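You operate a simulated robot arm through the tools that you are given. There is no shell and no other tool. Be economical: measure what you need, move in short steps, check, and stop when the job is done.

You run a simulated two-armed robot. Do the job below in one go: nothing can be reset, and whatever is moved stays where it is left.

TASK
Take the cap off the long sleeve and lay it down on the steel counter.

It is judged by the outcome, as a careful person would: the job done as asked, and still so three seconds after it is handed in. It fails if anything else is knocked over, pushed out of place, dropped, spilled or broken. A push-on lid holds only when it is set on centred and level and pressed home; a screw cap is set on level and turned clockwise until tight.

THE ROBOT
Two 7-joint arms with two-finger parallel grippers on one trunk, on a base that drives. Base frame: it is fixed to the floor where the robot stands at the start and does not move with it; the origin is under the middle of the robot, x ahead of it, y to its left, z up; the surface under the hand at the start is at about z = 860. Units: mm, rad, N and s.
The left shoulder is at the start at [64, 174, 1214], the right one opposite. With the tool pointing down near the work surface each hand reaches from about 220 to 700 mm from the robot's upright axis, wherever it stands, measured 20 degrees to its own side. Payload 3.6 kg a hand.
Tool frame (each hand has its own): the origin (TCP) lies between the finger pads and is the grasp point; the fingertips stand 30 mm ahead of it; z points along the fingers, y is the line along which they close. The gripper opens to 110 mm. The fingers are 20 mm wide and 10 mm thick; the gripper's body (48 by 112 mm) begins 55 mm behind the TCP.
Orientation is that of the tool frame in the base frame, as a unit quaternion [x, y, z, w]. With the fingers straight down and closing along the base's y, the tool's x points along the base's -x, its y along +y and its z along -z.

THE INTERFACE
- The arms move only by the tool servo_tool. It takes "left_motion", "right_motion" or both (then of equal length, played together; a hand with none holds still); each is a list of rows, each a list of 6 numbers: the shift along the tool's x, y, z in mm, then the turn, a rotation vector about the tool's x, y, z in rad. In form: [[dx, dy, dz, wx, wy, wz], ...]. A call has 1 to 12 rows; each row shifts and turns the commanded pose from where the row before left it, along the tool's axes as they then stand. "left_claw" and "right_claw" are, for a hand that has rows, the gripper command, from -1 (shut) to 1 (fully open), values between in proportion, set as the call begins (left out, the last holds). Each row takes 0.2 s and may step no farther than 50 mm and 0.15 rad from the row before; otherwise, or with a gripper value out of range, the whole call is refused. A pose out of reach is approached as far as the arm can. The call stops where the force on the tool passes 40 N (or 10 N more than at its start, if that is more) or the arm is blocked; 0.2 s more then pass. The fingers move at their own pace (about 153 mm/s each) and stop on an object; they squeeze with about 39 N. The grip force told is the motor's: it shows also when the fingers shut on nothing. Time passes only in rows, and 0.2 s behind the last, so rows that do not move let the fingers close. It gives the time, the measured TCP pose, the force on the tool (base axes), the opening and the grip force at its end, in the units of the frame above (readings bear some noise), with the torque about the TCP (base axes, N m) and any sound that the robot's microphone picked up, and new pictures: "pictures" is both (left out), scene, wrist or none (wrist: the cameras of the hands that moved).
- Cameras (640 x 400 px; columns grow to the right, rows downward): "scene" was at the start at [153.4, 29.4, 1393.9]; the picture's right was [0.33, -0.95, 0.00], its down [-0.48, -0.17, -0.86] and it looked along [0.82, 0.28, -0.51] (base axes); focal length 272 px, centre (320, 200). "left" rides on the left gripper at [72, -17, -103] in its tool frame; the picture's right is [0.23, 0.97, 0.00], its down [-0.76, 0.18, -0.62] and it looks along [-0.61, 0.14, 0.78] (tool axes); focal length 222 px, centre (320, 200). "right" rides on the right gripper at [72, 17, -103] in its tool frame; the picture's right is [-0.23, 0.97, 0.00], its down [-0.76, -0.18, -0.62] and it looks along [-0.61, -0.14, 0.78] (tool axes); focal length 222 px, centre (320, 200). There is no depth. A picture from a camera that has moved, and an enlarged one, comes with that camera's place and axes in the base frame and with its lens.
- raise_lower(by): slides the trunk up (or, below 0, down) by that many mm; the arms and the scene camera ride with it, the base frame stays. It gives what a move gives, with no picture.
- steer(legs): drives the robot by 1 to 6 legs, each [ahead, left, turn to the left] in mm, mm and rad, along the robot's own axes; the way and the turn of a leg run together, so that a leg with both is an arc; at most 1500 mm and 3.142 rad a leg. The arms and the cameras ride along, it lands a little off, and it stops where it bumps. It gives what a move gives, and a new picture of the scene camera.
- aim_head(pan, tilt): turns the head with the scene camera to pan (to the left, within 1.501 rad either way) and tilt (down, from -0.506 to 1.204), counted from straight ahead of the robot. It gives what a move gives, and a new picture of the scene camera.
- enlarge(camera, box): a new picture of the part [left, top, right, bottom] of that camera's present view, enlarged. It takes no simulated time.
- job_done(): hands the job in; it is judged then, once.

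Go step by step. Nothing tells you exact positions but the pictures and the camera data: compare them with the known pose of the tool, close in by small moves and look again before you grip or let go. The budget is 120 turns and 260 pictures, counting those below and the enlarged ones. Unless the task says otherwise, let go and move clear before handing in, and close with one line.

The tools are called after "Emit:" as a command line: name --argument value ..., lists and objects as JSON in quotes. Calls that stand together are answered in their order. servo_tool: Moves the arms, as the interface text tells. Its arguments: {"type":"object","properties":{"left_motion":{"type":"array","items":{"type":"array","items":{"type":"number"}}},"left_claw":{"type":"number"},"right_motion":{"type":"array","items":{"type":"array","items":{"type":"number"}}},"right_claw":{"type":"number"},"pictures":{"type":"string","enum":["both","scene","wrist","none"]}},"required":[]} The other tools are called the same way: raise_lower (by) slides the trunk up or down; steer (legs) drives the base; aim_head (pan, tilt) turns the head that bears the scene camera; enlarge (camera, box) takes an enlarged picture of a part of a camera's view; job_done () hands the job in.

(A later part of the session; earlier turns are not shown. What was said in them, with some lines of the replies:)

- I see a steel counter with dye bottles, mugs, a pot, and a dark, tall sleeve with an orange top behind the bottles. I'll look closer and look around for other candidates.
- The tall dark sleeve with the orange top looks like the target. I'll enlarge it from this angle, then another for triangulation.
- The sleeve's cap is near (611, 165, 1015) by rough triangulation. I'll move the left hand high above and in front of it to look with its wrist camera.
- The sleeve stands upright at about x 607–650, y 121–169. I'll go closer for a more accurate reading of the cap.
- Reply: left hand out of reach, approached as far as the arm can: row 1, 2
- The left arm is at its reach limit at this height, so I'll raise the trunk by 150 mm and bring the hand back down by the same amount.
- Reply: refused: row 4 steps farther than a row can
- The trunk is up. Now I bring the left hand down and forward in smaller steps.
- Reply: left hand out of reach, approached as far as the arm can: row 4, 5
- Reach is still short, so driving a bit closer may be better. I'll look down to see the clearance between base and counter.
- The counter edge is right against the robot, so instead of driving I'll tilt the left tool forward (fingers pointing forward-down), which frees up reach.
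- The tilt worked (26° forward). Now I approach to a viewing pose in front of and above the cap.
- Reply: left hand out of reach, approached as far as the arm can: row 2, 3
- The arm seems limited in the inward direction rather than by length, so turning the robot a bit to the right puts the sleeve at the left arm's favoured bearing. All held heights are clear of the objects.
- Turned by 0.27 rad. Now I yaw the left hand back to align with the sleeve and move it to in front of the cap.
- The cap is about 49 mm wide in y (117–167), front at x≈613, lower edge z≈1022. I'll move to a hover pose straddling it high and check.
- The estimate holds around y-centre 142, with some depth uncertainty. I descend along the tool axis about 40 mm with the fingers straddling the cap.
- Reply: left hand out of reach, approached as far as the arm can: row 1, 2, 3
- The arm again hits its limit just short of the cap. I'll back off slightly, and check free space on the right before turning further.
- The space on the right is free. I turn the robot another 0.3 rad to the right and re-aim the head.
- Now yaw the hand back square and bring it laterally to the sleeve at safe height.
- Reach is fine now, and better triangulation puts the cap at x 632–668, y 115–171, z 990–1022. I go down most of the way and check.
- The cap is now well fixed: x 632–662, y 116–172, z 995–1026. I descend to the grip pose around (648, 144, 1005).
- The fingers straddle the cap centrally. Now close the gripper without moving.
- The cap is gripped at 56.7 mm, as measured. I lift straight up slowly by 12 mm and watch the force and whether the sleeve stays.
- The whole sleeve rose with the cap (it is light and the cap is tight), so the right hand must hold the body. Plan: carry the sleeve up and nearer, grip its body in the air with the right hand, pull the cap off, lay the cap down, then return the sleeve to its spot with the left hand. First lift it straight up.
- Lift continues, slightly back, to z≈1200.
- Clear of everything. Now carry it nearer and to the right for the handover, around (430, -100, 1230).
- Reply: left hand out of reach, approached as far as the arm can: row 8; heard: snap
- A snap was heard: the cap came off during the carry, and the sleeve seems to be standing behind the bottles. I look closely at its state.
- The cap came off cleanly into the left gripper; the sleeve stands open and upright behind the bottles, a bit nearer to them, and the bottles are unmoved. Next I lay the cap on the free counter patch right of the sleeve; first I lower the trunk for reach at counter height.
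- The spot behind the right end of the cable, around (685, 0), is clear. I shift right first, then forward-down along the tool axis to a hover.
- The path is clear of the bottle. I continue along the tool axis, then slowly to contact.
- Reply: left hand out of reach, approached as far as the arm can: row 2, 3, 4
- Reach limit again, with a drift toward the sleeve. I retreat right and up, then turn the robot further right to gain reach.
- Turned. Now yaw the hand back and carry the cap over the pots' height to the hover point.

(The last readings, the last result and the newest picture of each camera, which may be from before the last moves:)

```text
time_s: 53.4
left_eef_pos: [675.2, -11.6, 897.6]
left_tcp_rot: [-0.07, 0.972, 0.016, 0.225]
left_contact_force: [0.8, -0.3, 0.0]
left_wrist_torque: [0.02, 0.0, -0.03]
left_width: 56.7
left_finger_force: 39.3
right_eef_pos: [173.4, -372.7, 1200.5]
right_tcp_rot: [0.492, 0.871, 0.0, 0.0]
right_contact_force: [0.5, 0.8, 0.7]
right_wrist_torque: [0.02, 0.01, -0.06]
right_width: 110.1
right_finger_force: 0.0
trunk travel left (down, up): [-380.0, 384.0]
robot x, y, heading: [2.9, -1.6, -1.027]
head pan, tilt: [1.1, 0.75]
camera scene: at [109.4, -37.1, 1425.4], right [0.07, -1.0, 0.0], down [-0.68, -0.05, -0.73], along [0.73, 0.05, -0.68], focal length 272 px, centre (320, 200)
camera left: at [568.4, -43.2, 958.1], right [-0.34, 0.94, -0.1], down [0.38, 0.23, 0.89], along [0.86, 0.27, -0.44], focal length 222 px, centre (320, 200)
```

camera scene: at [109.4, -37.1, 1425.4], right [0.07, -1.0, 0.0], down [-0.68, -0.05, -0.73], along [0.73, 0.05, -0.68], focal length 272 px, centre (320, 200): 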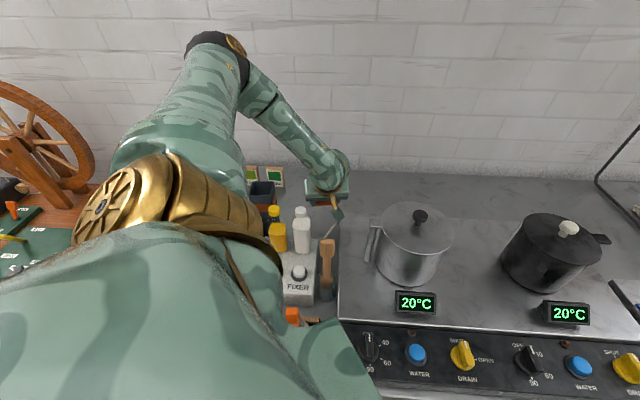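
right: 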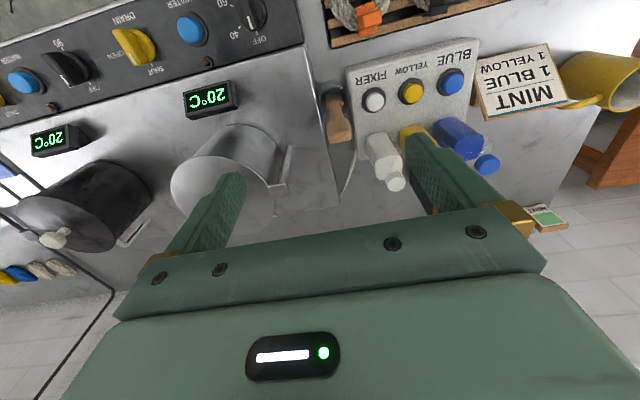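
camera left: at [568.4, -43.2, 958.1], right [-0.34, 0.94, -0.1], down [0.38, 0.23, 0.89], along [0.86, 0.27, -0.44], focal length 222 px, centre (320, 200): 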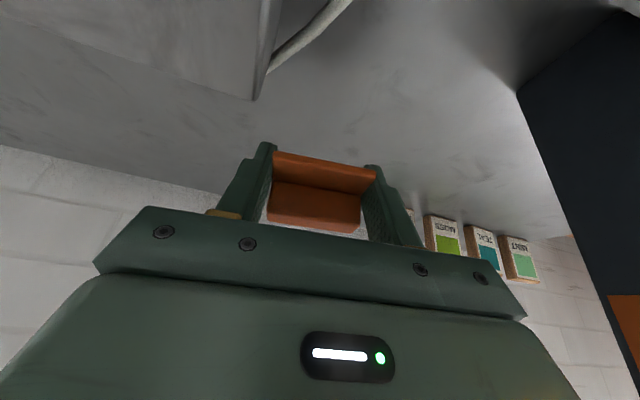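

Now descend vertically in 3 mm steps until the fingertips touch the counter.

Emit:
servo_tool --left_motion '[[1.3, 0, 2.7, 0, 0, 0], [1.3, 0, 2.7, 0, 0, 0], [1.3, 0, 2.7, 0, 0, 0], [1.3, 0, 2.7, 0, 0, 0], [1.3, 0, 2.7, 0, 0, 0], [1.3, 0, 2.7, 0, 0, 0], [1.3, 0, 2.7, 0, 0, 0], [1.3, 0, 2.7, 0, 0, 0], [1.3, 0, 2.7, 0, 0, 0], [1.3, 0, 2.7, 0, 0, 0]]' --pictures "wrist"

```text
time_s: 55.6
left_eef_pos: [675.4, -12.4, 866.2]
left_tcp_rot: [-0.07, 0.972, 0.016, 0.225]
left_contact_force: [0.5, 0.1, -0.1]
left_wrist_torque: [-0.04, -0.01, -0.01]
left_width: 56.6
left_finger_force: 38.9
right_eef_pos: [173.3, -373.1, 1199.5]
right_tcp_rot: [0.491, 0.871, 0.001, -0.001]
right_contact_force: [-0.1, -0.4, -0.3]
right_wrist_torque: [0.02, -0.02, 0.02]
right_width: 110.1
right_finger_force: 0.0
trunk travel left (down, up): [-380.0, 384.0]
robot x, y, heading: [-0.3, 1.2, -1.025]
head pan, tilt: [1.1, 0.75]
camera left: at [568.4, -43.7, 927.5], right [-0.34, 0.94, -0.1], down [0.38, 0.23, 0.89], along [0.86, 0.27, -0.44], focal length 222 px, centre (320, 200)
```

left: 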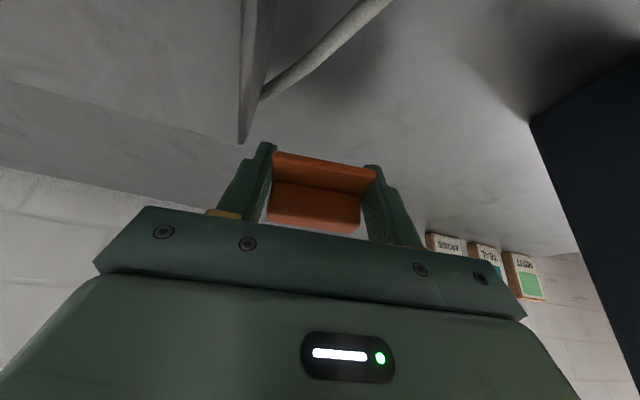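

Close to the stove slab's corner on the right, so I shift 8 mm left while still above, then continue the descent.

Emit:
servo_tool --left_motion '[[0, 8, 0, 0, 0, 0], [1.3, 0, 2.7, 0, 0, 0], [1.3, 0, 2.7, 0, 0, 0], [1.3, 0, 2.7, 0, 0, 0], [0.9, 0, 1.8, 0, 0, 0], [0.9, 0, 1.8, 0, 0, 0], [0.9, 0, 1.8, 0, 0, 0], [0.9, 0, 1.8, 0, 0, 0]]' --pictures "wrist"

```text
time_s: 57.4
left_eef_pos: [674.7, -4.5, 848.9]
left_tcp_rot: [-0.07, 0.972, 0.016, 0.224]
left_contact_force: [-0.2, 0.3, -0.5]
left_wrist_torque: [0.0, 0.02, 0.0]
left_width: 56.6
left_finger_force: 38.9
right_eef_pos: [173.6, -372.6, 1199.7]
right_tcp_rot: [0.492, 0.871, 0.0, -0.001]
right_contact_force: [-0.2, 0.1, -0.2]
right_wrist_torque: [-0.01, 0.02, -0.02]
right_width: 110.1
right_finger_force: 0.0
trunk travel left (down, up): [-380.0, 384.0]
robot x, y, heading: [0.9, 1.2, -1.029]
head pan, tilt: [1.1, 0.75]
camera left: at [566.9, -36.7, 910.8], right [-0.34, 0.94, -0.1], down [0.38, 0.23, 0.89], along [0.86, 0.27, -0.44], focal length 222 px, centre (320, 200)
```

left: 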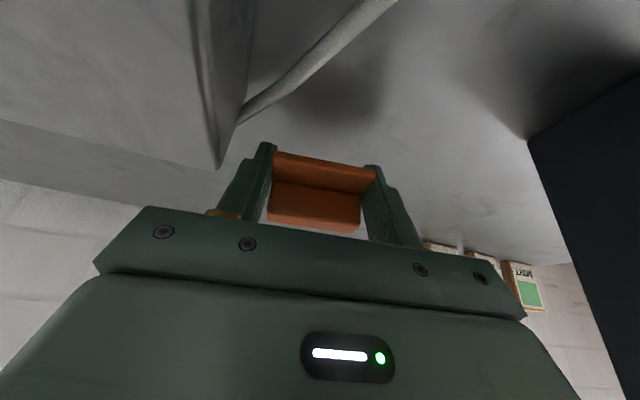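

The counter here is lower than assumed (about z 800). I shift another 10 mm left to keep the wrist camera clear of the slab, and continue down slowly.

Emit:
servo_tool --left_motion '[[0, 10, 0, 0, 0, 0], [0.9, 0, 1.8, 0, 0, 0], [0.9, 0, 1.8, 0, 0, 0], [0.9, 0, 1.8, 0, 0, 0], [0.9, 0, 1.8, 0, 0, 0], [0.9, 0, 1.8, 0, 0, 0], [0.9, 0, 1.8, 0, 0, 0], [0.9, 0, 1.8, 0, 0, 0], [0.9, 0, 1.8, 0, 0, 0], [0.9, 0, 1.8, 0, 0, 0]]' --pictures "wrist"

```text
time_s: 59.6
left_eef_pos: [673.0, 5.8, 844.8]
left_tcp_rot: [-0.069, 0.972, 0.016, 0.224]
left_contact_force: [0.0, 1.2, 0.3]
left_wrist_torque: [0.01, 0.03, 0.01]
left_width: 56.8
left_finger_force: 39.1
left hand out of reach, approached as far as the arm can: row 5, 7, 9
right_eef_pos: [174.0, -372.3, 1199.6]
right_tcp_rot: [0.492, 0.871, 0.0, -0.001]
right_contact_force: [0.4, 0.4, -0.7]
right_wrist_torque: [0.0, -0.01, -0.02]
right_width: 109.8
right_finger_force: 0.1
trunk travel left (down, up): [-380.0, 384.0]
robot x, y, heading: [2.7, 0.2, -1.032]
head pan, tilt: [1.1, 0.75]
camera left: at [565.1, -26.5, 905.7], right [-0.34, 0.94, -0.1], down [0.38, 0.23, 0.89], along [0.86, 0.27, -0.44], focal length 222 px, centre (320, 200)
```

left: 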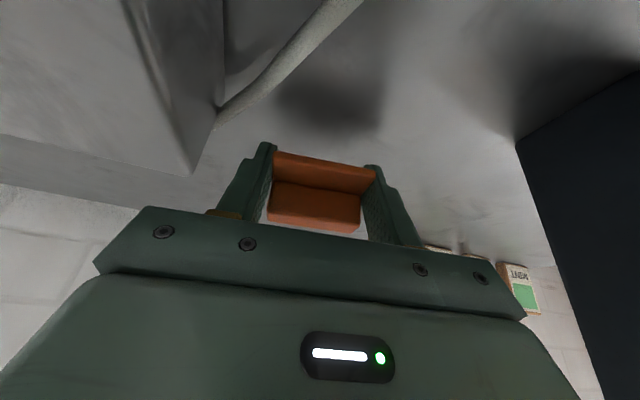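

Reach limit at this trunk height. I back up 30 mm, lower the trunk by 35 mm, and then finish the descent.

Emit:
servo_tool --left_motion '[[-3, 0.5, -15, 0, 0, 0], [-3, 0.5, -15, 0, 0, 0], [0, 0, 0, 0, 0, 0]]' --pictures "none"

Emit:
raise_lower --by -35

```text
time_s: 60.4
left_eef_pos: [663.3, 5.1, 872.6]
left_tcp_rot: [-0.07, 0.972, 0.017, 0.224]
left_contact_force: [-0.8, 0.6, 0.0]
left_wrist_torque: [0.01, 0.01, 0.01]
left_width: 56.8
left_finger_force: 38.8
right_eef_pos: [172.8, -374.0, 1199.6]
right_tcp_rot: [0.491, 0.871, 0.0, -0.001]
right_contact_force: [-0.3, 0.6, -0.8]
right_wrist_torque: [0.02, -0.01, 0.03]
right_width: 110.2
right_finger_force: 0.0
trunk travel left (down, up): [-380.0, 384.0]
robot x, y, heading: [-1.3, -0.2, -1.025]
head pan, tilt: [1.1, 0.75]
```

```text
time_s: 61.2
left_eef_pos: [663.2, 6.3, 837.3]
left_tcp_rot: [-0.068, 0.972, 0.015, 0.224]
left_contact_force: [-0.7, 0.5, -0.1]
left_wrist_torque: [-0.01, 0.0, -0.01]
left_width: 56.5
left_finger_force: 38.6
right_eef_pos: [172.6, -372.1, 1166.4]
right_tcp_rot: [0.491, 0.871, 0.0, 0.0]
right_contact_force: [0.4, -0.2, 0.2]
right_wrist_torque: [0.01, -0.02, 0.0]
right_width: 109.8
right_finger_force: 0.1
trunk travel left (down, up): [-345.0, 419.0]
robot x, y, heading: [1.9, 0.3, -1.029]
head pan, tilt: [1.1, 0.75]
```

Emit:
servo_tool --left_motion '[[0.9, 0, 1.8, 0, 0, 0], [0.9, 0, 1.8, 0, 0, 0], [0.9, 0, 1.8, 0, 0, 0], [0.9, 0, 1.8, 0, 0, 0], [0.9, 0, 1.8, 0, 0, 0], [0.9, 0, 1.8, 0, 0, 0]]' --pictures "wrist"

```text
time_s: 62.6
left_eef_pos: [663.7, 5.7, 830.6]
left_tcp_rot: [-0.068, 0.971, 0.016, 0.231]
left_contact_force: [-9.7, 5.5, 31.1]
left_wrist_torque: [0.98, 0.29, 0.36]
left_width: 56.6
left_finger_force: 39.1
right_eef_pos: [169.5, -373.0, 1166.0]
right_tcp_rot: [0.49, 0.872, 0.001, 0.002]
right_contact_force: [-0.4, 0.8, -0.1]
right_wrist_torque: [-0.02, 0.01, 0.03]
right_width: 109.8
right_finger_force: 0.2
trunk travel left (down, up): [-345.0, 419.0]
robot x, y, heading: [3.7, 4.8, -1.027]
head pan, tilt: [1.1, 0.75]
stopped in row 6 (left hand): the force on the tool passed its limit at 44 N (the readings are from after the stop); the commanded pose is now the measured one
camera left: at [555.1, -25.9, 890.8], right [-0.34, 0.94, -0.1], down [0.37, 0.23, 0.9], along [0.87, 0.26, -0.43], focal length 222 px, centre (320, 200)
```

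left: 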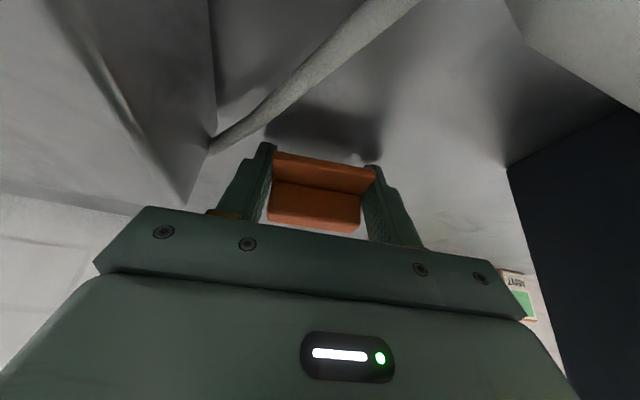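

The fingertips are on the counter (z≈800). I relieve the pressure by 2 mm and loosen the grip just slightly so the cap slides down between the pads.

Emit:
servo_tool --left_motion '[[-0.7, 0, -1.4, 0, 0, 0], [0, 0, 0, 0, 0, 0]]' --pictures "none"

Emit:
servo_tool --left_motion '[[0, 0, 0, 0, 0, 0], [0, 0, 0, 0, 0, 0]]' --left_claw 0.05 --pictures "wrist"

```text
time_s: 63.2
left_eef_pos: [664.5, 4.6, 832.1]
left_tcp_rot: [-0.069, 0.971, 0.015, 0.229]
left_contact_force: [-8.8, 1.0, 15.8]
left_wrist_torque: [0.53, 0.25, 0.29]
left_width: 56.6
left_finger_force: 39.1
right_eef_pos: [170.9, -373.9, 1165.1]
right_tcp_rot: [0.492, 0.871, 0.001, 0.001]
right_contact_force: [0.8, 0.4, 0.2]
right_wrist_torque: [-0.01, 0.0, -0.01]
right_width: 110.1
right_finger_force: 0.2
trunk travel left (down, up): [-345.0, 419.0]
robot x, y, heading: [-2.0, 1.7, -1.035]
head pan, tilt: [1.1, 0.75]
```

```text
time_s: 63.8
left_eef_pos: [664.6, 6.4, 830.7]
left_tcp_rot: [-0.068, 0.971, 0.016, 0.229]
left_contact_force: [-7.1, -3.2, 13.8]
left_wrist_torque: [0.36, 0.23, 0.23]
left_width: 58.2
left_finger_force: 0.2
right_eef_pos: [171.5, -372.6, 1164.8]
right_tcp_rot: [0.492, 0.871, 0.0, 0.001]
right_contact_force: [-0.2, 0.5, -0.3]
right_wrist_torque: [-0.01, -0.01, 0.03]
right_width: 110.0
right_finger_force: 0.1
trunk travel left (down, up): [-345.0, 419.0]
robot x, y, heading: [-0.5, 1.5, -1.029]
head pan, tilt: [1.1, 0.75]
camera left: at [556.7, -26.7, 891.2], right [-0.34, 0.94, -0.1], down [0.37, 0.23, 0.9], along [0.86, 0.26, -0.43], focal length 222 px, centre (320, 200)
```

left: 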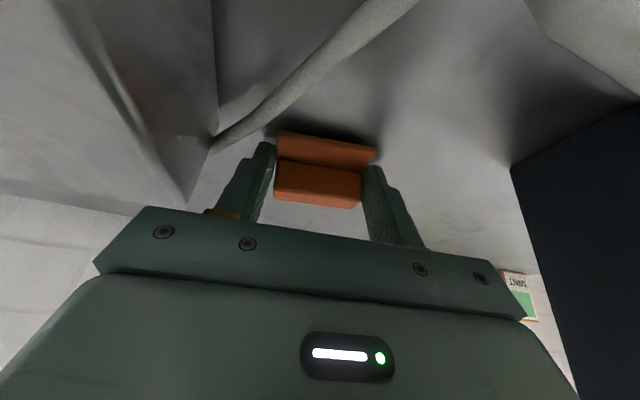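

The cap slid down onto the counter and stands flat. Now open a bit more and withdraw up along the tool axis.

Emit:
servo_tool --left_motion '[[0, 0, 0, 0, 0, 0], [0, 0, 0, 0, 0, 0]]' --left_claw 0.36 --pictures "none"

Emit:
servo_tool --left_motion '[[0, 0, -10, 0, 0, 0], [0, 0, -20, 0, 0, 0], [0, 0, -40, 0, 0, 0], [0, 0, -40, 0, 0, 0], [0, 0, -45, 0, 0, 0], [0, 0, -45, 0, 0, 0], [0, 0, 0, 0, 0, 0]]' --pictures "both"

```text
time_s: 64.4
left_eef_pos: [665.5, 3.8, 831.7]
left_tcp_rot: [-0.068, 0.971, 0.015, 0.229]
left_contact_force: [-1.3, -9.6, 13.0]
left_wrist_torque: [0.19, 0.09, 0.03]
left_width: 70.3
left_finger_force: 0.0
right_eef_pos: [171.5, -374.8, 1164.4]
right_tcp_rot: [0.491, 0.871, 0.002, -0.001]
right_contact_force: [-0.1, 0.5, 0.0]
right_wrist_torque: [-0.02, 0.05, -0.01]
right_width: 110.2
right_finger_force: 0.0
trunk travel left (down, up): [-345.0, 419.0]
robot x, y, heading: [-2.5, 0.5, -1.03]
head pan, tilt: [1.1, 0.75]
```

```text
time_s: 66.0
left_eef_pos: [580.0, -5.3, 1006.3]
left_tcp_rot: [-0.068, 0.971, 0.016, 0.229]
left_contact_force: [0.7, -0.2, -0.3]
left_wrist_torque: [-0.02, 0.02, -0.04]
left_width: 75.0
left_finger_force: 0.1
right_eef_pos: [175.3, -374.1, 1163.8]
right_tcp_rot: [0.491, 0.871, -0.001, -0.002]
right_contact_force: [0.2, -0.6, -0.4]
right_wrist_torque: [0.01, 0.01, 0.03]
right_width: 110.1
right_finger_force: 0.1
trunk travel left (down, up): [-345.0, 419.0]
robot x, y, heading: [2.1, -0.5, -1.027]
head pan, tilt: [1.1, 0.75]
camera scene: at [117.5, -47.5, 1389.6], right [0.07, -1.0, 0.0], down [-0.68, -0.05, -0.73], along [0.73, 0.05, -0.68], focal length 272 px, centre (320, 200)
camera left: at [471.8, -37.9, 1067.3], right [-0.34, 0.94, -0.1], down [0.38, 0.23, 0.9], along [0.86, 0.27, -0.43], focal length 222 px, centre (320, 200)
```

scene: 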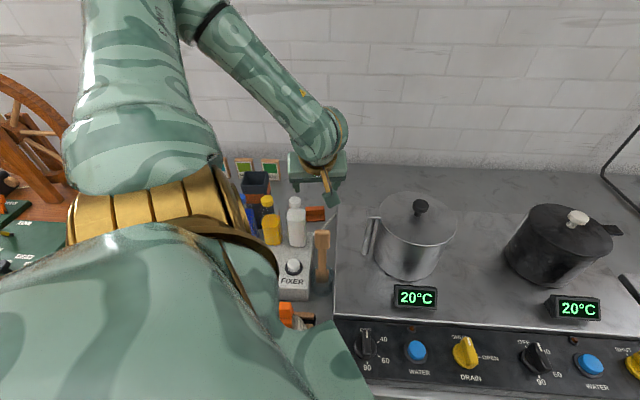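
left: 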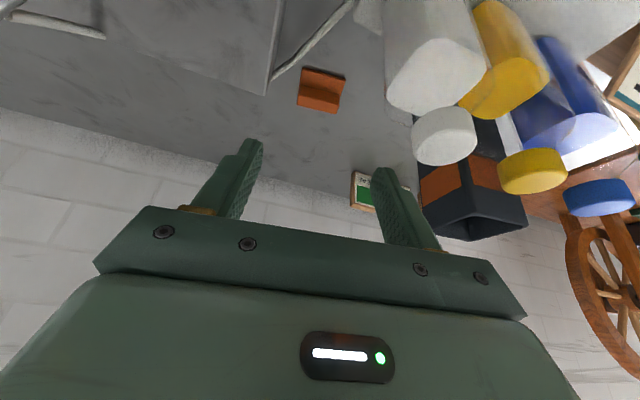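

The cap sits flat on the counter. I raise the hand clear and turn back left to inspect the sleeve.

Emit:
servo_tool --left_motion '[[-18, 0, -36, 0, 0, 0], [-18, 0, -36, 0, 0, 0], [-18, 0, -36, 0, 0, 0], [0, 0, -30, 0, 0, 0], [0, 0, 0, 0, 0, 0]]' --pictures "wrist"

Emit:
enlarge --camera "left" --box '[330, 0, 530, 200]'

Emit:
enlarge --camera "scene" --box '[200, 150, 360, 310]'

```text
time_s: 67.2
left_eef_pos: [563.9, -8.6, 1156.1]
left_tcp_rot: [-0.068, 0.971, 0.016, 0.228]
left_contact_force: [0.4, -1.1, 0.1]
left_wrist_torque: [0.0, -0.01, 0.01]
left_width: 74.9
left_finger_force: 0.0
right_eef_pos: [174.1, -373.7, 1163.8]
right_tcp_rot: [0.492, 0.871, 0.001, -0.001]
right_contact_force: [0.1, -0.2, 0.5]
right_wrist_torque: [-0.01, -0.02, 0.0]
right_width: 109.8
right_finger_force: 0.1
trunk travel left (down, up): [-345.0, 419.0]
robot x, y, heading: [-1.8, -1.2, -1.029]
head pan, tilt: [1.1, 0.75]
camera left: at [455.8, -41.3, 1216.6], right [-0.34, 0.94, -0.1], down [0.38, 0.23, 0.9], along [0.86, 0.26, -0.43], focal length 222 px, centre (320, 200)
```

left: 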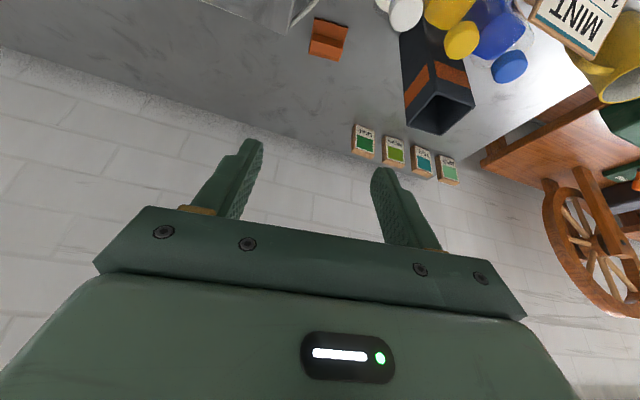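

```text
2.00 times, centred on (430, 100) of left
camera zoom: at [455.8, -41.3, 1216.6], right [-0.34, 0.94, -0.1], down [0.38, 0.23, 0.9], along [0.86, 0.26, -0.43], focal length 444 px, centre (100, 400)
```

zoom: 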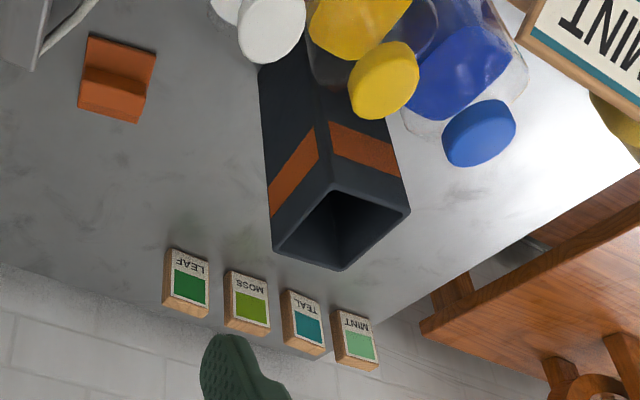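

```text
2.50 times, centred on (280, 230) of scene
camera zoom: at [115.8, -47.6, 1389.8], right [0.07, -1.0, 0.0], down [-0.68, -0.05, -0.73], along [0.73, 0.05, -0.68], focal length 679 px, centre (420, 125)
```

zoom: 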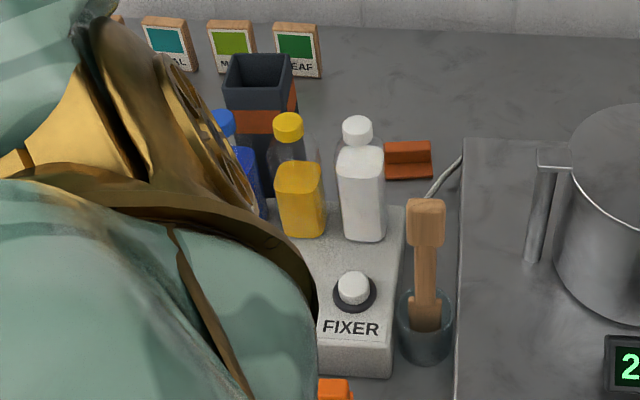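

The sleeve stands upright, open, at about (593, 132), some 65 mm nearer the bottles than it was. A careful person would set it back, so I'll raise the trunk, turn back left, and grip its rim from above as before.

Emit:
raise_lower --by 120

Emit:
steer --legs '[[0, 0, 0.45]]'

Emit:
aim_head --pan 0.7 --tilt 0.75

```text
time_s: 68.7
left_eef_pos: [564.2, -8.8, 1276.0]
left_tcp_rot: [-0.068, 0.971, 0.016, 0.228]
left_contact_force: [-0.5, 0.4, -0.8]
left_wrist_torque: [0.0, -0.01, 0.0]
left_width: 74.9
left_finger_force: 0.1
right_eef_pos: [174.5, -373.5, 1283.5]
right_tcp_rot: [0.491, 0.871, 0.0, -0.001]
right_contact_force: [-0.7, 0.7, 0.5]
right_wrist_torque: [0.0, 0.01, 0.0]
right_width: 110.0
right_finger_force: 0.1
trunk travel left (down, up): [-465.0, 299.0]
robot x, y, heading: [0.8, 0.8, -1.025]
head pan, tilt: [1.1, 0.75]
```

```text
time_s: 70.5
left_eef_pos: [508.8, 246.3, 1275.9]
left_tcp_rot: [-0.289, 0.929, 0.067, 0.219]
left_contact_force: [0.1, 0.1, 0.3]
left_wrist_torque: [-0.02, -0.02, 0.02]
left_width: 74.7
left_finger_force: 0.0
right_eef_pos: [322.4, -256.4, 1285.6]
right_tcp_rot: [0.278, 0.961, 0.0, 0.0]
right_contact_force: [-0.2, -0.3, -0.4]
right_wrist_torque: [0.04, 0.01, 0.01]
right_width: 110.2
right_finger_force: 0.1
trunk travel left (down, up): [-465.0, 299.0]
robot x, y, heading: [1.0, 3.7, -0.563]
head pan, tilt: [1.1, 0.75]
camera scene: at [97.0, 26.7, 1511.1], right [0.51, -0.86, 0.0], down [-0.59, -0.35, -0.73], along [0.63, 0.37, -0.68], focal length 272 px, centre (320, 200)
```

scene: 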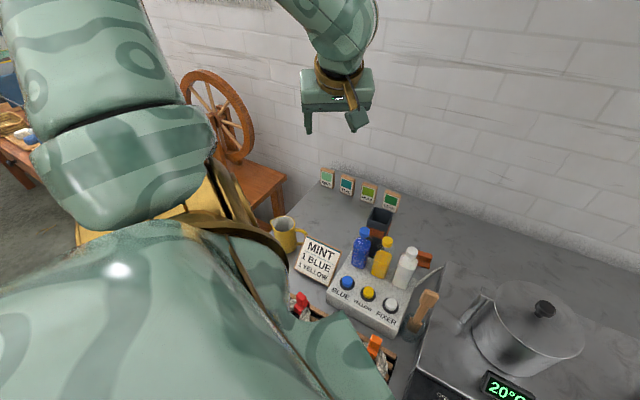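

```text
time_s: 71.3
left_eef_pos: [509.4, 245.6, 1276.6]
left_tcp_rot: [-0.289, 0.929, 0.068, 0.218]
left_contact_force: [0.2, 0.2, -0.1]
left_wrist_torque: [0.0, -0.03, -0.04]
left_width: 74.8
left_finger_force: 0.1
right_eef_pos: [322.4, -256.2, 1285.2]
right_tcp_rot: [0.278, 0.961, 0.001, -0.001]
right_contact_force: [0.2, 0.4, 0.1]
right_wrist_torque: [0.01, 0.02, 0.0]
right_width: 110.1
right_finger_force: 0.1
trunk travel left (down, up): [-465.0, 299.0]
robot x, y, heading: [-1.5, -0.2, -0.567]
head pan, tilt: [0.7, 0.75]
camera scene: at [107.8, -4.4, 1511.1], right [0.14, -0.99, 0.0], down [-0.68, -0.09, -0.73], along [0.72, 0.1, -0.68], focal length 272 px, centre (320, 200)
```

scene: 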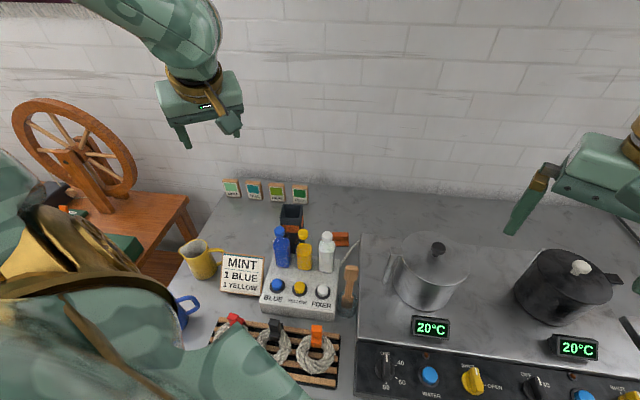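

Now yaw the left hand to match the sleeve (about +0.1 rad) and bring it to a hover in front of and above the sleeve.

Emit:
servo_tool --left_motion '[[0, 0, 0, 0.055, 0, 0.112], [0, 0, 0, 0.055, 0, 0.112], [0, 0, 0, 0.055, 0, 0.112], [0, 0, 0, 0.055, 0, 0.112], [7.2, -23.2, 30, 0, 0, 0], [7.2, -23.2, 30, 0, 0, 0], [7.2, -23.2, 30, 0, 0, 0], [7.2, -23.2, 30, 0, 0, 0], [7.2, -23.2, 30, 0, 0, 0], [0, 0, 0, 0, 0, 0]]' --left_claw 0.55 --pictures "wrist"

Emit:
enlarge --camera "left" --box '[200, 20, 440, 200]'

Emit:
enlarge --camera "scene" --box '[230, 160, 370, 300]'

```text
time_s: 73.5
left_eef_pos: [556.7, 132.7, 1124.1]
left_tcp_rot: [-0.051, 0.972, 0.013, 0.228]
left_contact_force: [-0.5, -1.3, -0.5]
left_wrist_torque: [-0.01, -0.02, -0.01]
left_width: 85.7
left_finger_force: 0.1
right_eef_pos: [320.8, -255.7, 1284.2]
right_tcp_rot: [0.278, 0.961, 0.0, 0.0]
right_contact_force: [0.1, -0.5, 0.1]
right_wrist_torque: [0.0, -0.01, 0.03]
right_width: 110.0
right_finger_force: 0.1
trunk travel left (down, up): [-465.0, 299.0]
robot x, y, heading: [-0.1, -2.1, -0.56]
head pan, tilt: [0.7, 0.75]
camera left: at [448.1, 104.4, 1185.1], right [-0.3, 0.95, -0.1], down [0.38, 0.22, 0.9], along [0.87, 0.24, -0.43], focal length 222 px, centre (320, 200)
```

left: 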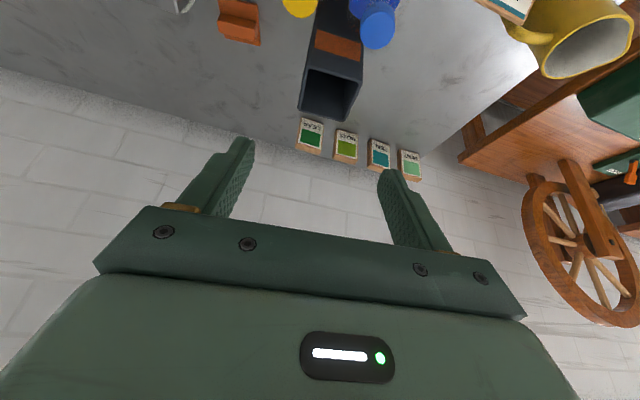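

```text
2.22 times, centred on (320, 110) of left
camera zoom: at [448.1, 104.4, 1185.1], right [-0.3, 0.95, -0.1], down [0.38, 0.22, 0.9], along [0.87, 0.24, -0.43], focal length 494 px, centre (320, 400)
```

zoom: 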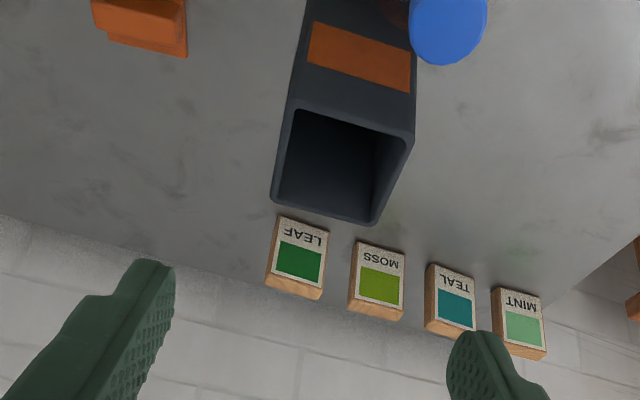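

```text
2.86 times, centred on (300, 230) of scene
camera zoom: at [106.9, -3.9, 1511.2], right [0.14, -0.99, 0.0], down [-0.68, -0.09, -0.73], along [0.72, 0.1, -0.68], focal length 776 px, centre (377, 114)
```

zoom: 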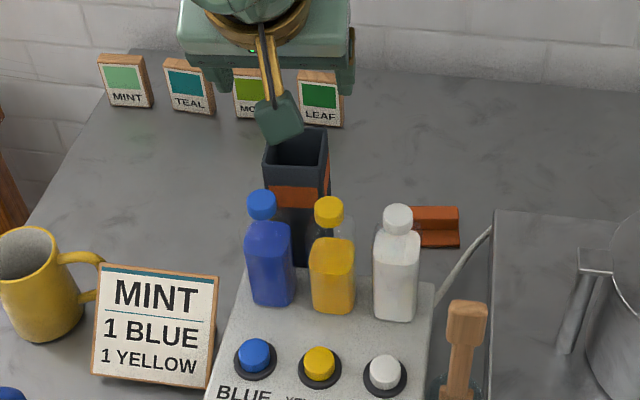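

Rim corners triangulate to a centre of (593, 140), rim z≈1005. I descend in two stages.

Emit:
servo_tool --left_motion '[[5, 0.5, 25, 0, 0, 0], [5, 0.5, 25, 0, 0, 0], [5, 0.5, 25, 0, 0, 0], [3, 0.5, 20, 0, 0, 0], [0, 0, 0, 0, 0, 0]]' --pictures "wrist"

Emit:
enlarge --camera "left" --box '[200, 20, 440, 200]'

```text
time_s: 74.7
left_eef_pos: [580.7, 137.3, 1032.5]
left_tcp_rot: [-0.051, 0.972, 0.012, 0.227]
left_contact_force: [0.6, 0.4, 0.1]
left_wrist_torque: [-0.02, -0.02, 0.0]
left_width: 85.5
left_finger_force: 0.1
right_eef_pos: [321.4, -255.7, 1284.2]
right_tcp_rot: [0.278, 0.961, 0.0, 0.001]
right_contact_force: [0.3, -0.3, -0.7]
right_wrist_torque: [0.0, 0.0, 0.02]
right_width: 109.7
right_finger_force: 0.1
trunk travel left (down, up): [-465.0, 299.0]
robot x, y, heading: [0.8, 1.6, -0.563]
head pan, tilt: [0.7, 0.75]
camera left: at [471.6, 109.0, 1092.1], right [-0.3, 0.95, -0.1], down [0.38, 0.22, 0.9], along [0.87, 0.24, -0.43], focal length 222 px, centre (320, 200)
```

left: 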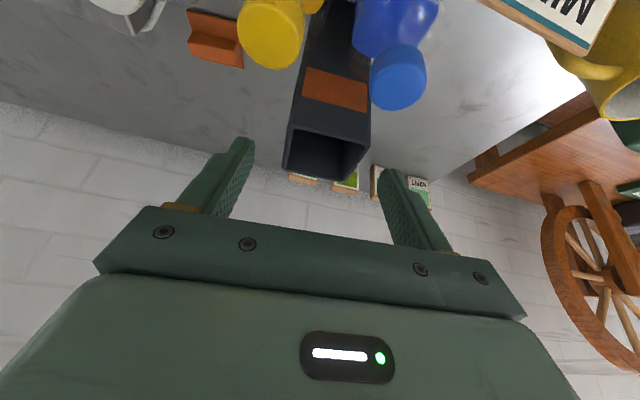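

```text
2.22 times, centred on (320, 110) of left
camera zoom: at [471.6, 109.0, 1092.1], right [-0.3, 0.95, -0.1], down [0.38, 0.22, 0.9], along [0.87, 0.24, -0.43], focal length 494 px, centre (320, 400)
```

zoom: 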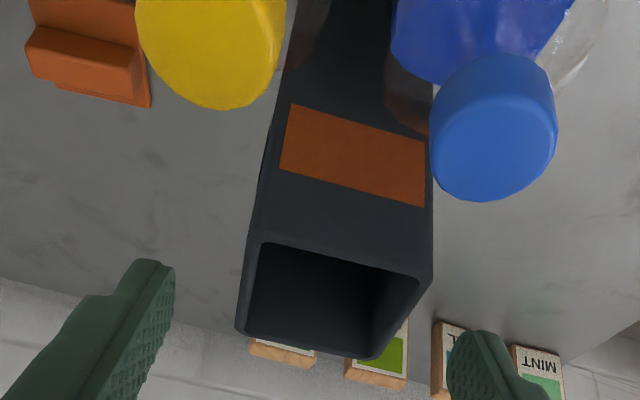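

Emit:
servo_tool --left_motion '[[2.5, 0.2, 16, 0, 0, 0], [2.5, 0.2, 16, 0, 0, 0], [2.5, 0.2, 15, 0, 0, 0], [0, 0, 0, 0, 0, 0]]' --pictures "wrist"

Emit:
enlarge --camera "left" --box '[200, 60, 440, 240]'

```text
time_s: 75.7
left_eef_pos: [595.3, 141.0, 986.4]
left_tcp_rot: [-0.051, 0.972, 0.013, 0.228]
left_contact_force: [-0.2, 0.3, -0.5]
left_wrist_torque: [0.03, -0.01, 0.01]
left_width: 85.5
left_finger_force: 0.1
right_eef_pos: [322.8, -255.7, 1284.9]
right_tcp_rot: [0.278, 0.961, 0.0, 0.0]
right_contact_force: [-0.1, -0.5, -0.3]
right_wrist_torque: [-0.03, -0.02, -0.03]
right_width: 110.2
right_finger_force: 0.2
trunk travel left (down, up): [-465.0, 299.0]
robot x, y, heading: [0.9, -1.1, -0.566]
head pan, tilt: [0.7, 0.75]
camera left: at [485.4, 112.0, 1046.1], right [-0.31, 0.95, -0.1], down [0.38, 0.22, 0.9], along [0.87, 0.24, -0.43], focal length 222 px, centre (320, 200)
```

left: 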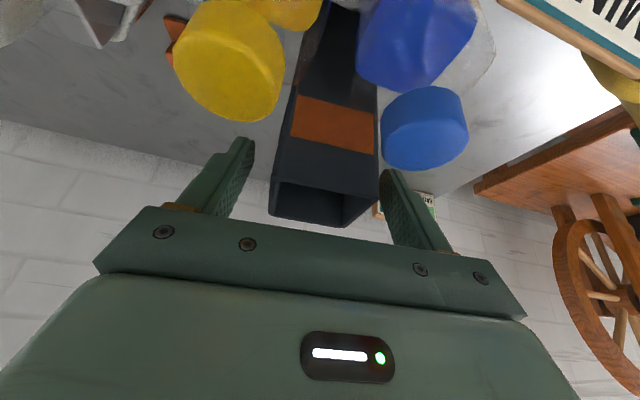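

```text
2.22 times, centred on (320, 150) of left
camera zoom: at [485.4, 112.0, 1046.1], right [-0.31, 0.95, -0.1], down [0.38, 0.22, 0.9], along [0.87, 0.24, -0.43], focal length 494 px, centre (320, 311)
```

zoom: 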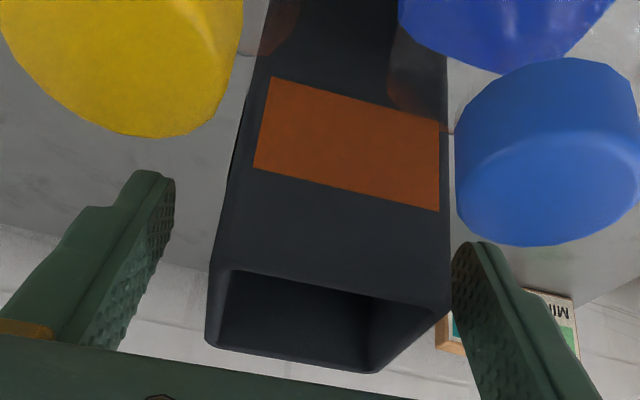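

Nearly centred; I shift 3 mm left and close on the sleeve's top.

Emit:
servo_tool --left_motion '[[0, 3, 0, 0, 0, 0], [0, 0, 0, 0, 0, 0]]' --pictures "none"

Emit:
servo_tool --left_motion '[[0, 0, 0, 0, 0, 0], [0, 0, 0, 0, 0, 0], [0, 0, 0, 0, 0, 0]]' --left_claw -1 --pictures "wrist"

Emit:
enlarge --camera "scene" --box '[230, 160, 370, 300]'

```text
time_s: 76.3
left_eef_pos: [594.1, 144.5, 986.6]
left_tcp_rot: [-0.05, 0.972, 0.013, 0.228]
left_contact_force: [0.6, 0.9, 0.0]
left_wrist_torque: [-0.02, -0.03, 0.02]
left_width: 84.9
left_finger_force: 0.2
right_eef_pos: [321.3, -255.4, 1284.2]
right_tcp_rot: [0.278, 0.961, 0.0, -0.001]
right_contact_force: [-0.2, 0.2, 0.1]
right_wrist_torque: [0.02, 0.02, 0.03]
right_width: 110.2
right_finger_force: 0.1
trunk travel left (down, up): [-465.0, 299.0]
robot x, y, heading: [1.4, -2.1, -0.564]
head pan, tilt: [0.7, 0.75]
```

```text
time_s: 77.1
left_eef_pos: [595.0, 144.1, 986.8]
left_tcp_rot: [-0.051, 0.972, 0.012, 0.229]
left_contact_force: [1.1, 0.0, 1.9]
left_wrist_torque: [-0.07, -0.27, 0.04]
left_width: 55.9
left_finger_force: 39.1
right_eef_pos: [322.2, -255.7, 1284.7]
right_tcp_rot: [0.278, 0.961, 0.0, -0.001]
right_contact_force: [-0.4, 0.5, 0.3]
right_wrist_torque: [-0.02, -0.01, -0.01]
right_width: 110.1
right_finger_force: 0.0
trunk travel left (down, up): [-465.0, 299.0]
robot x, y, heading: [1.3, 0.4, -0.563]
head pan, tilt: [0.7, 0.75]
camera left: at [485.9, 115.7, 1046.8], right [-0.3, 0.95, -0.1], down [0.38, 0.22, 0.9], along [0.87, 0.24, -0.43], focal length 222 px, centre (320, 200)
```

left: 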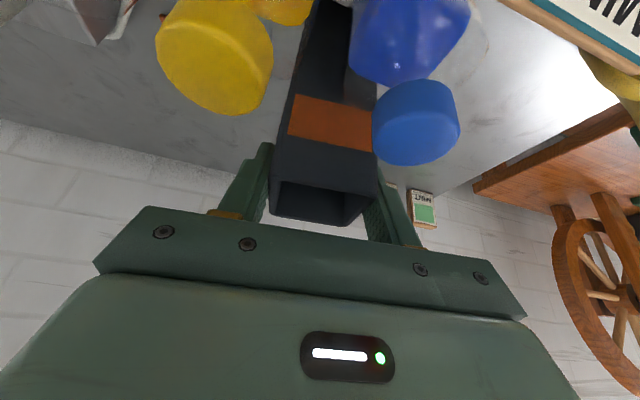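

```text
2.86 times, centred on (300, 230) of scene
camera zoom: at [107.8, -4.5, 1511.1], right [0.14, -0.99, 0.0], down [-0.68, -0.09, -0.73], along [0.72, 0.1, -0.68], focal length 776 px, centre (377, 114)
```

zoom: 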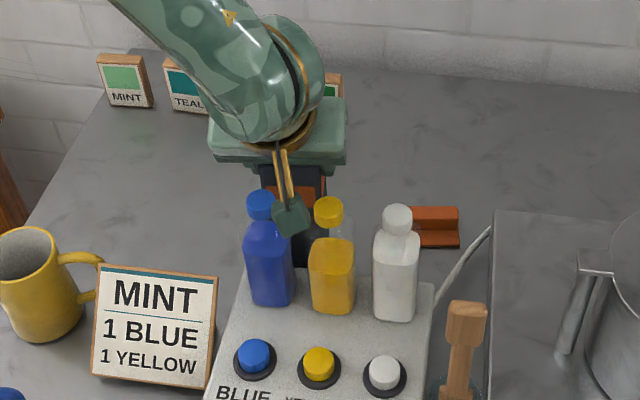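

The sleeve is gripped (56 mm) without disturbance. I lift it 8 mm, straighten the yaw, and move it 50 mm back to its original spot.

Emit:
servo_tool --left_motion '[[-1.8, 0, -3.6, 0, 0, 0], [-1.8, 0, -3.6, 0, 0, 0], [0, 0, 0, 0, 0, 0], [-9, -1, 4.4, 0, 0, 0], [-9, -1, 4.4, 0.022, 0, 0.045], [-9, 0, 4.4, 0.022, 0, 0.045], [-9, 0, 4.4, 0, 0, 0], [-9, 0, 4.4, 0, 0, 0], [0, 0, 0, 0, 0, 0]]' --pictures "wrist"

Emit:
enlarge --camera "scene" --box '[230, 160, 370, 300]'

```text
time_s: 79.1
left_eef_pos: [643.3, 147.0, 994.8]
left_tcp_rot: [-0.002, 0.974, 0.002, 0.228]
left_contact_force: [-1.2, -0.3, -1.0]
left_wrist_torque: [0.02, 0.02, 0.03]
left_width: 55.6
left_finger_force: 39.7
right_eef_pos: [322.5, -254.8, 1284.8]
right_tcp_rot: [0.278, 0.961, 0.001, -0.001]
right_contact_force: [0.7, 0.5, 0.3]
right_wrist_torque: [-0.02, 0.01, 0.0]
right_width: 109.8
right_finger_force: 0.0
trunk travel left (down, up): [-465.0, 299.0]
robot x, y, heading: [-0.7, -0.9, -0.565]
head pan, tilt: [0.7, 0.75]
camera left: at [532.0, 128.9, 1054.7], right [-0.21, 0.97, -0.1], down [0.4, 0.18, 0.9], along [0.89, 0.15, -0.43], focal length 222 px, centre (320, 200)
```

left: 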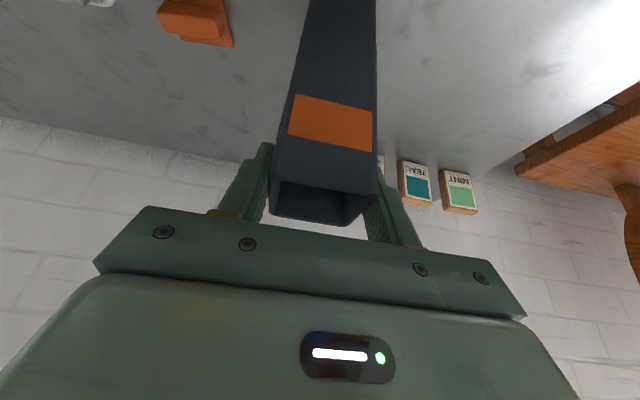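

```text
2.86 times, centred on (300, 230) of scene
camera zoom: at [108.0, -4.4, 1511.1], right [0.14, -0.99, 0.0], down [-0.68, -0.09, -0.73], along [0.72, 0.1, -0.68], focal length 776 px, centre (377, 114)
```

zoom: 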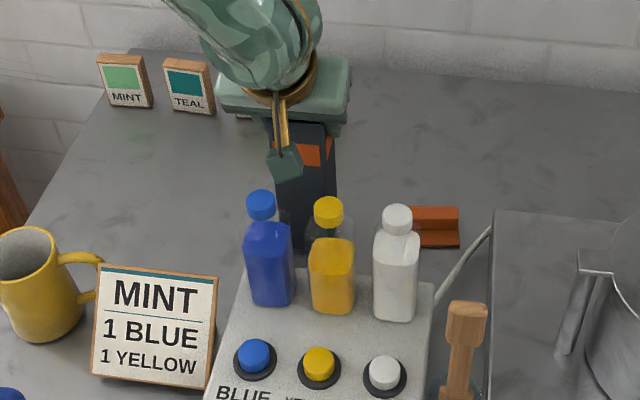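

It hangs level at its old spot. I trim y by −3 mm and set it down in small steps.

Emit:
servo_tool --left_motion '[[0, -3, 0, 0, 0, 0], [0.9, 0, 1.8, 0, 0, 0], [0.9, 0, 1.8, 0, 0, 0], [0.7, 0, 1.3, 0, 0, 0], [0.4, 0, 0.9, 0, 0, 0], [0.4, 0, 0.9, 0, 0, 0], [0, 0, 0, 0, 0, 0]]' --pictures "none"

```text
time_s: 80.7
left_eef_pos: [645.5, 141.0, 987.9]
left_tcp_rot: [-0.003, 0.973, 0.003, 0.229]
left_contact_force: [-0.1, -0.9, -0.8]
left_wrist_torque: [0.0, 0.01, 0.04]
left_width: 55.4
left_finger_force: 38.8
right_eef_pos: [322.2, -256.3, 1284.4]
right_tcp_rot: [0.277, 0.961, 0.0, 0.0]
right_contact_force: [0.8, -0.3, 0.4]
right_wrist_torque: [-0.01, -0.04, 0.04]
right_width: 110.1
right_finger_force: 0.0
trunk travel left (down, up): [-465.0, 299.0]
robot x, y, heading: [5.1, 0.1, -0.562]
head pan, tilt: [0.7, 0.75]
```

Emit:
servo_tool --left_motion '[[0.3, 0, 0.6, 0, 0, 0], [0.3, 0, 0.6, 0, 0, 0], [0, 0, 0, 0, 0, 0]]' --pictures "none"

```text
time_s: 81.5
left_eef_pos: [645.3, 139.8, 988.5]
left_tcp_rot: [-0.002, 0.973, 0.002, 0.229]
left_contact_force: [0.9, -0.9, -1.2]
left_wrist_torque: [-0.01, 0.02, 0.01]
left_width: 55.6
left_finger_force: 39.0
right_eef_pos: [323.2, -256.2, 1284.3]
right_tcp_rot: [0.278, 0.961, 0.001, -0.001]
right_contact_force: [-1.0, -0.4, 0.2]
right_wrist_torque: [0.0, 0.03, 0.01]
right_width: 110.0
right_finger_force: 0.0
trunk travel left (down, up): [-465.0, 299.0]
robot x, y, heading: [2.5, -1.9, -0.565]
head pan, tilt: [0.7, 0.75]
```

Emit:
servo_tool --left_motion '[[0.4, 1, 0.9, 0, 0, 0], [0.4, 1, 0.9, 0, 0, 0], [0.4, 1, 0.9, 0, 0, 0], [0, 0, 0, 0, 0, 0]]' --pictures "none"

```text
time_s: 82.5
left_eef_pos: [644.6, 142.5, 986.4]
left_tcp_rot: [-0.001, 0.973, 0.001, 0.231]
left_contact_force: [1.0, -8.6, 22.1]
left_wrist_torque: [-0.73, -0.07, 0.0]
left_width: 55.5
left_finger_force: 39.0
right_eef_pos: [320.2, -257.8, 1284.7]
right_tcp_rot: [0.278, 0.961, 0.001, 0.0]
right_contact_force: [0.8, 0.2, -0.8]
right_wrist_torque: [0.02, 0.0, 0.0]
right_width: 110.0
right_finger_force: 0.0
trunk travel left (down, up): [-465.0, 299.0]
robot x, y, heading: [2.0, -0.4, -0.563]
head pan, tilt: [0.7, 0.75]
```

Firm contact with the counter. I relieve slightly, open modestly, and withdraw up along the tool axis.

Emit:
servo_tool --left_motion '[[-0.3, -0.7, -0.7, 0, 0, 0], [0, 0, 0, 0, 0, 0]]' --pictures "none"

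Emit:
servo_tool --left_motion '[[0, 0, 0, 0, 0, 0], [0, 0, 0, 0, 0, 0]]' --left_claw 0.06 --pictures "none"

Emit:
servo_tool --left_motion '[[0, 0, 0, 0, 0, 0], [0, 0, 0, 0, 0, 0]]' --left_claw 0.5 --pictures "wrist"

```text
time_s: 83.1
left_eef_pos: [644.0, 142.5, 986.1]
left_tcp_rot: [-0.001, 0.973, 0.002, 0.23]
left_contact_force: [5.6, -5.8, 21.8]
left_wrist_torque: [-0.65, -1.0, -0.14]
left_width: 55.5
left_finger_force: 38.8
right_eef_pos: [320.2, -257.6, 1284.7]
right_tcp_rot: [0.278, 0.96, 0.001, -0.001]
right_contact_force: [0.0, 0.3, -0.2]
right_wrist_torque: [-0.02, 0.01, -0.01]
right_width: 109.9
right_finger_force: 0.0
trunk travel left (down, up): [-465.0, 299.0]
robot x, y, heading: [0.1, 0.3, -0.564]
head pan, tilt: [0.7, 0.75]
```

```text
time_s: 83.7
left_eef_pos: [643.9, 143.5, 985.3]
left_tcp_rot: [-0.002, 0.974, 0.003, 0.228]
left_contact_force: [0.4, -0.1, 0.0]
left_wrist_torque: [-0.05, 0.0, -0.02]
left_width: 58.2
left_finger_force: 0.4
right_eef_pos: [321.7, -255.6, 1284.2]
right_tcp_rot: [0.278, 0.961, 0.001, -0.001]
right_contact_force: [0.3, 0.3, 0.5]
right_wrist_torque: [0.01, 0.04, -0.02]
right_width: 110.0
right_finger_force: 0.1
trunk travel left (down, up): [-465.0, 299.0]
robot x, y, heading: [-0.1, 2.4, -0.559]
head pan, tilt: [0.7, 0.75]
```

```text
time_s: 84.3
left_eef_pos: [644.0, 144.1, 983.7]
left_tcp_rot: [-0.002, 0.974, 0.002, 0.228]
left_contact_force: [0.2, 0.6, 0.3]
left_wrist_torque: [-0.02, 0.0, 0.03]
left_width: 82.7
left_finger_force: 0.2
right_eef_pos: [322.4, -256.4, 1283.9]
right_tcp_rot: [0.278, 0.961, 0.0, -0.001]
right_contact_force: [-0.6, -0.4, 0.1]
right_wrist_torque: [0.01, 0.0, 0.01]
right_width: 110.0
right_finger_force: 0.0
trunk travel left (down, up): [-465.0, 299.0]
robot x, y, heading: [0.7, 0.1, -0.564]
head pan, tilt: [0.7, 0.75]
camera left: at [534.0, 125.6, 1044.6], right [-0.21, 0.97, -0.1], down [0.4, 0.18, 0.9], along [0.89, 0.15, -0.43], focal length 222 px, centre (320, 200)
```

left: 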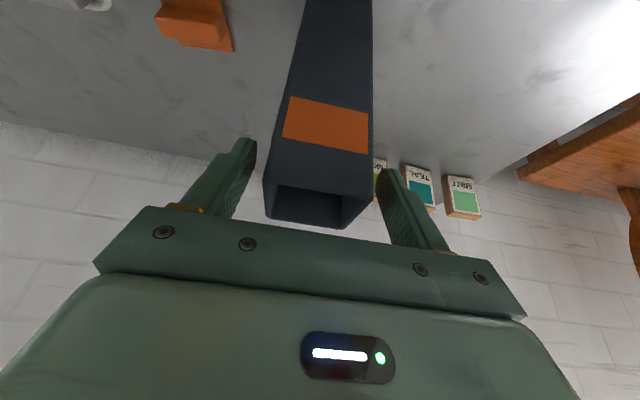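

The sleeve stands on its own. Withdraw up and back, then verify.

Emit:
servo_tool --left_motion '[[0, 0, -15, 0, 0, 0], [0, 0, -25, 0, 0, 0], [0, 0, -40, 0, 0, 0], [0, 0, -45, 0, 0, 0], [0, 0, -45, 0, 0, 0], [0, 0, -30, 0, 0, 0], [0, 40, -10, 0, 0, 0], [0, 45, 0, 0, 0, 0], [0, 45, 0, 0, 0, 0], [0, 0, 0, 0, 0, 0]]' --pictures "both"

Emit:
enlarge --camera "scene" --box '[210, 160, 370, 320]'

```text
time_s: 86.5
left_eef_pos: [548.1, 275.1, 1169.8]
left_tcp_rot: [-0.002, 0.974, 0.002, 0.228]
left_contact_force: [0.4, 0.2, -0.8]
left_wrist_torque: [0.0, -0.02, 0.0]
left_width: 82.4
left_finger_force: 0.0
right_eef_pos: [322.6, -256.0, 1284.2]
right_tcp_rot: [0.278, 0.961, 0.0, -0.001]
right_contact_force: [0.8, 0.1, -0.4]
right_wrist_torque: [0.01, 0.01, 0.03]
right_width: 110.2
right_finger_force: 0.0
trunk travel left (down, up): [-465.0, 299.0]
robot x, y, heading: [-4.2, 2.6, -0.566]
head pan, tilt: [0.7, 0.75]
camera scene: at [108.3, -4.9, 1511.0], right [0.14, -0.99, 0.0], down [-0.68, -0.09, -0.73], along [0.72, 0.1, -0.68], focal length 272 px, centre (320, 200)
camera left: at [436.5, 257.7, 1230.9], right [-0.21, 0.97, -0.1], down [0.4, 0.18, 0.9], along [0.89, 0.15, -0.43], focal length 222 px, centre (320, 200)
```

scene: 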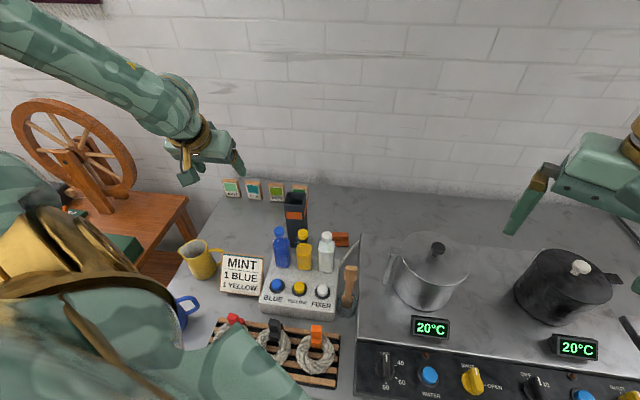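
left: 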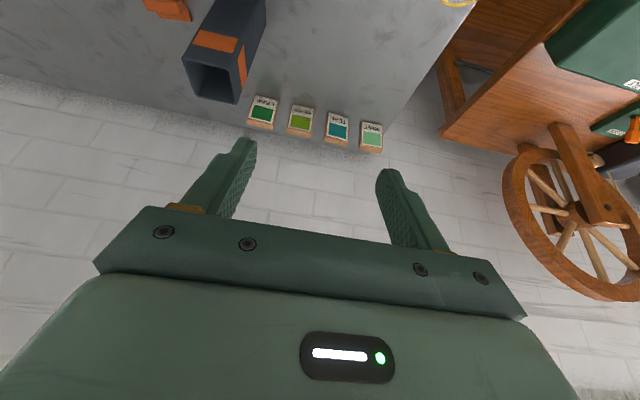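

```text
2.50 times, centred on (290, 240) of scene
camera zoom: at [108.3, -4.9, 1511.0], right [0.14, -0.99, 0.0], down [-0.68, -0.09, -0.73], along [0.72, 0.1, -0.68], focal length 679 px, centre (395, 100)
```

zoom: 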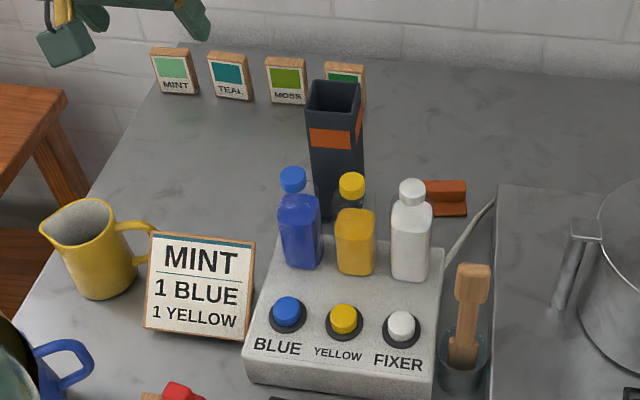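

The cap lies on the counter to the right. The sleeve is open and upright back at its original spot, everything else looks as it was at the start, and both hands are clear. I'm handing in.

Emit:
job_done

```text
The job is handed in.
```

The cap is off the long sleeve and lying on the steel counter, but getting it off wasn't clean. While I was carrying the sleeve, the cap snapped free, probably when the sleeve caught on the bottle tops. The sleeve fell and landed upright behind the bottles, which didn't move. I then set it back upright at its original spot.
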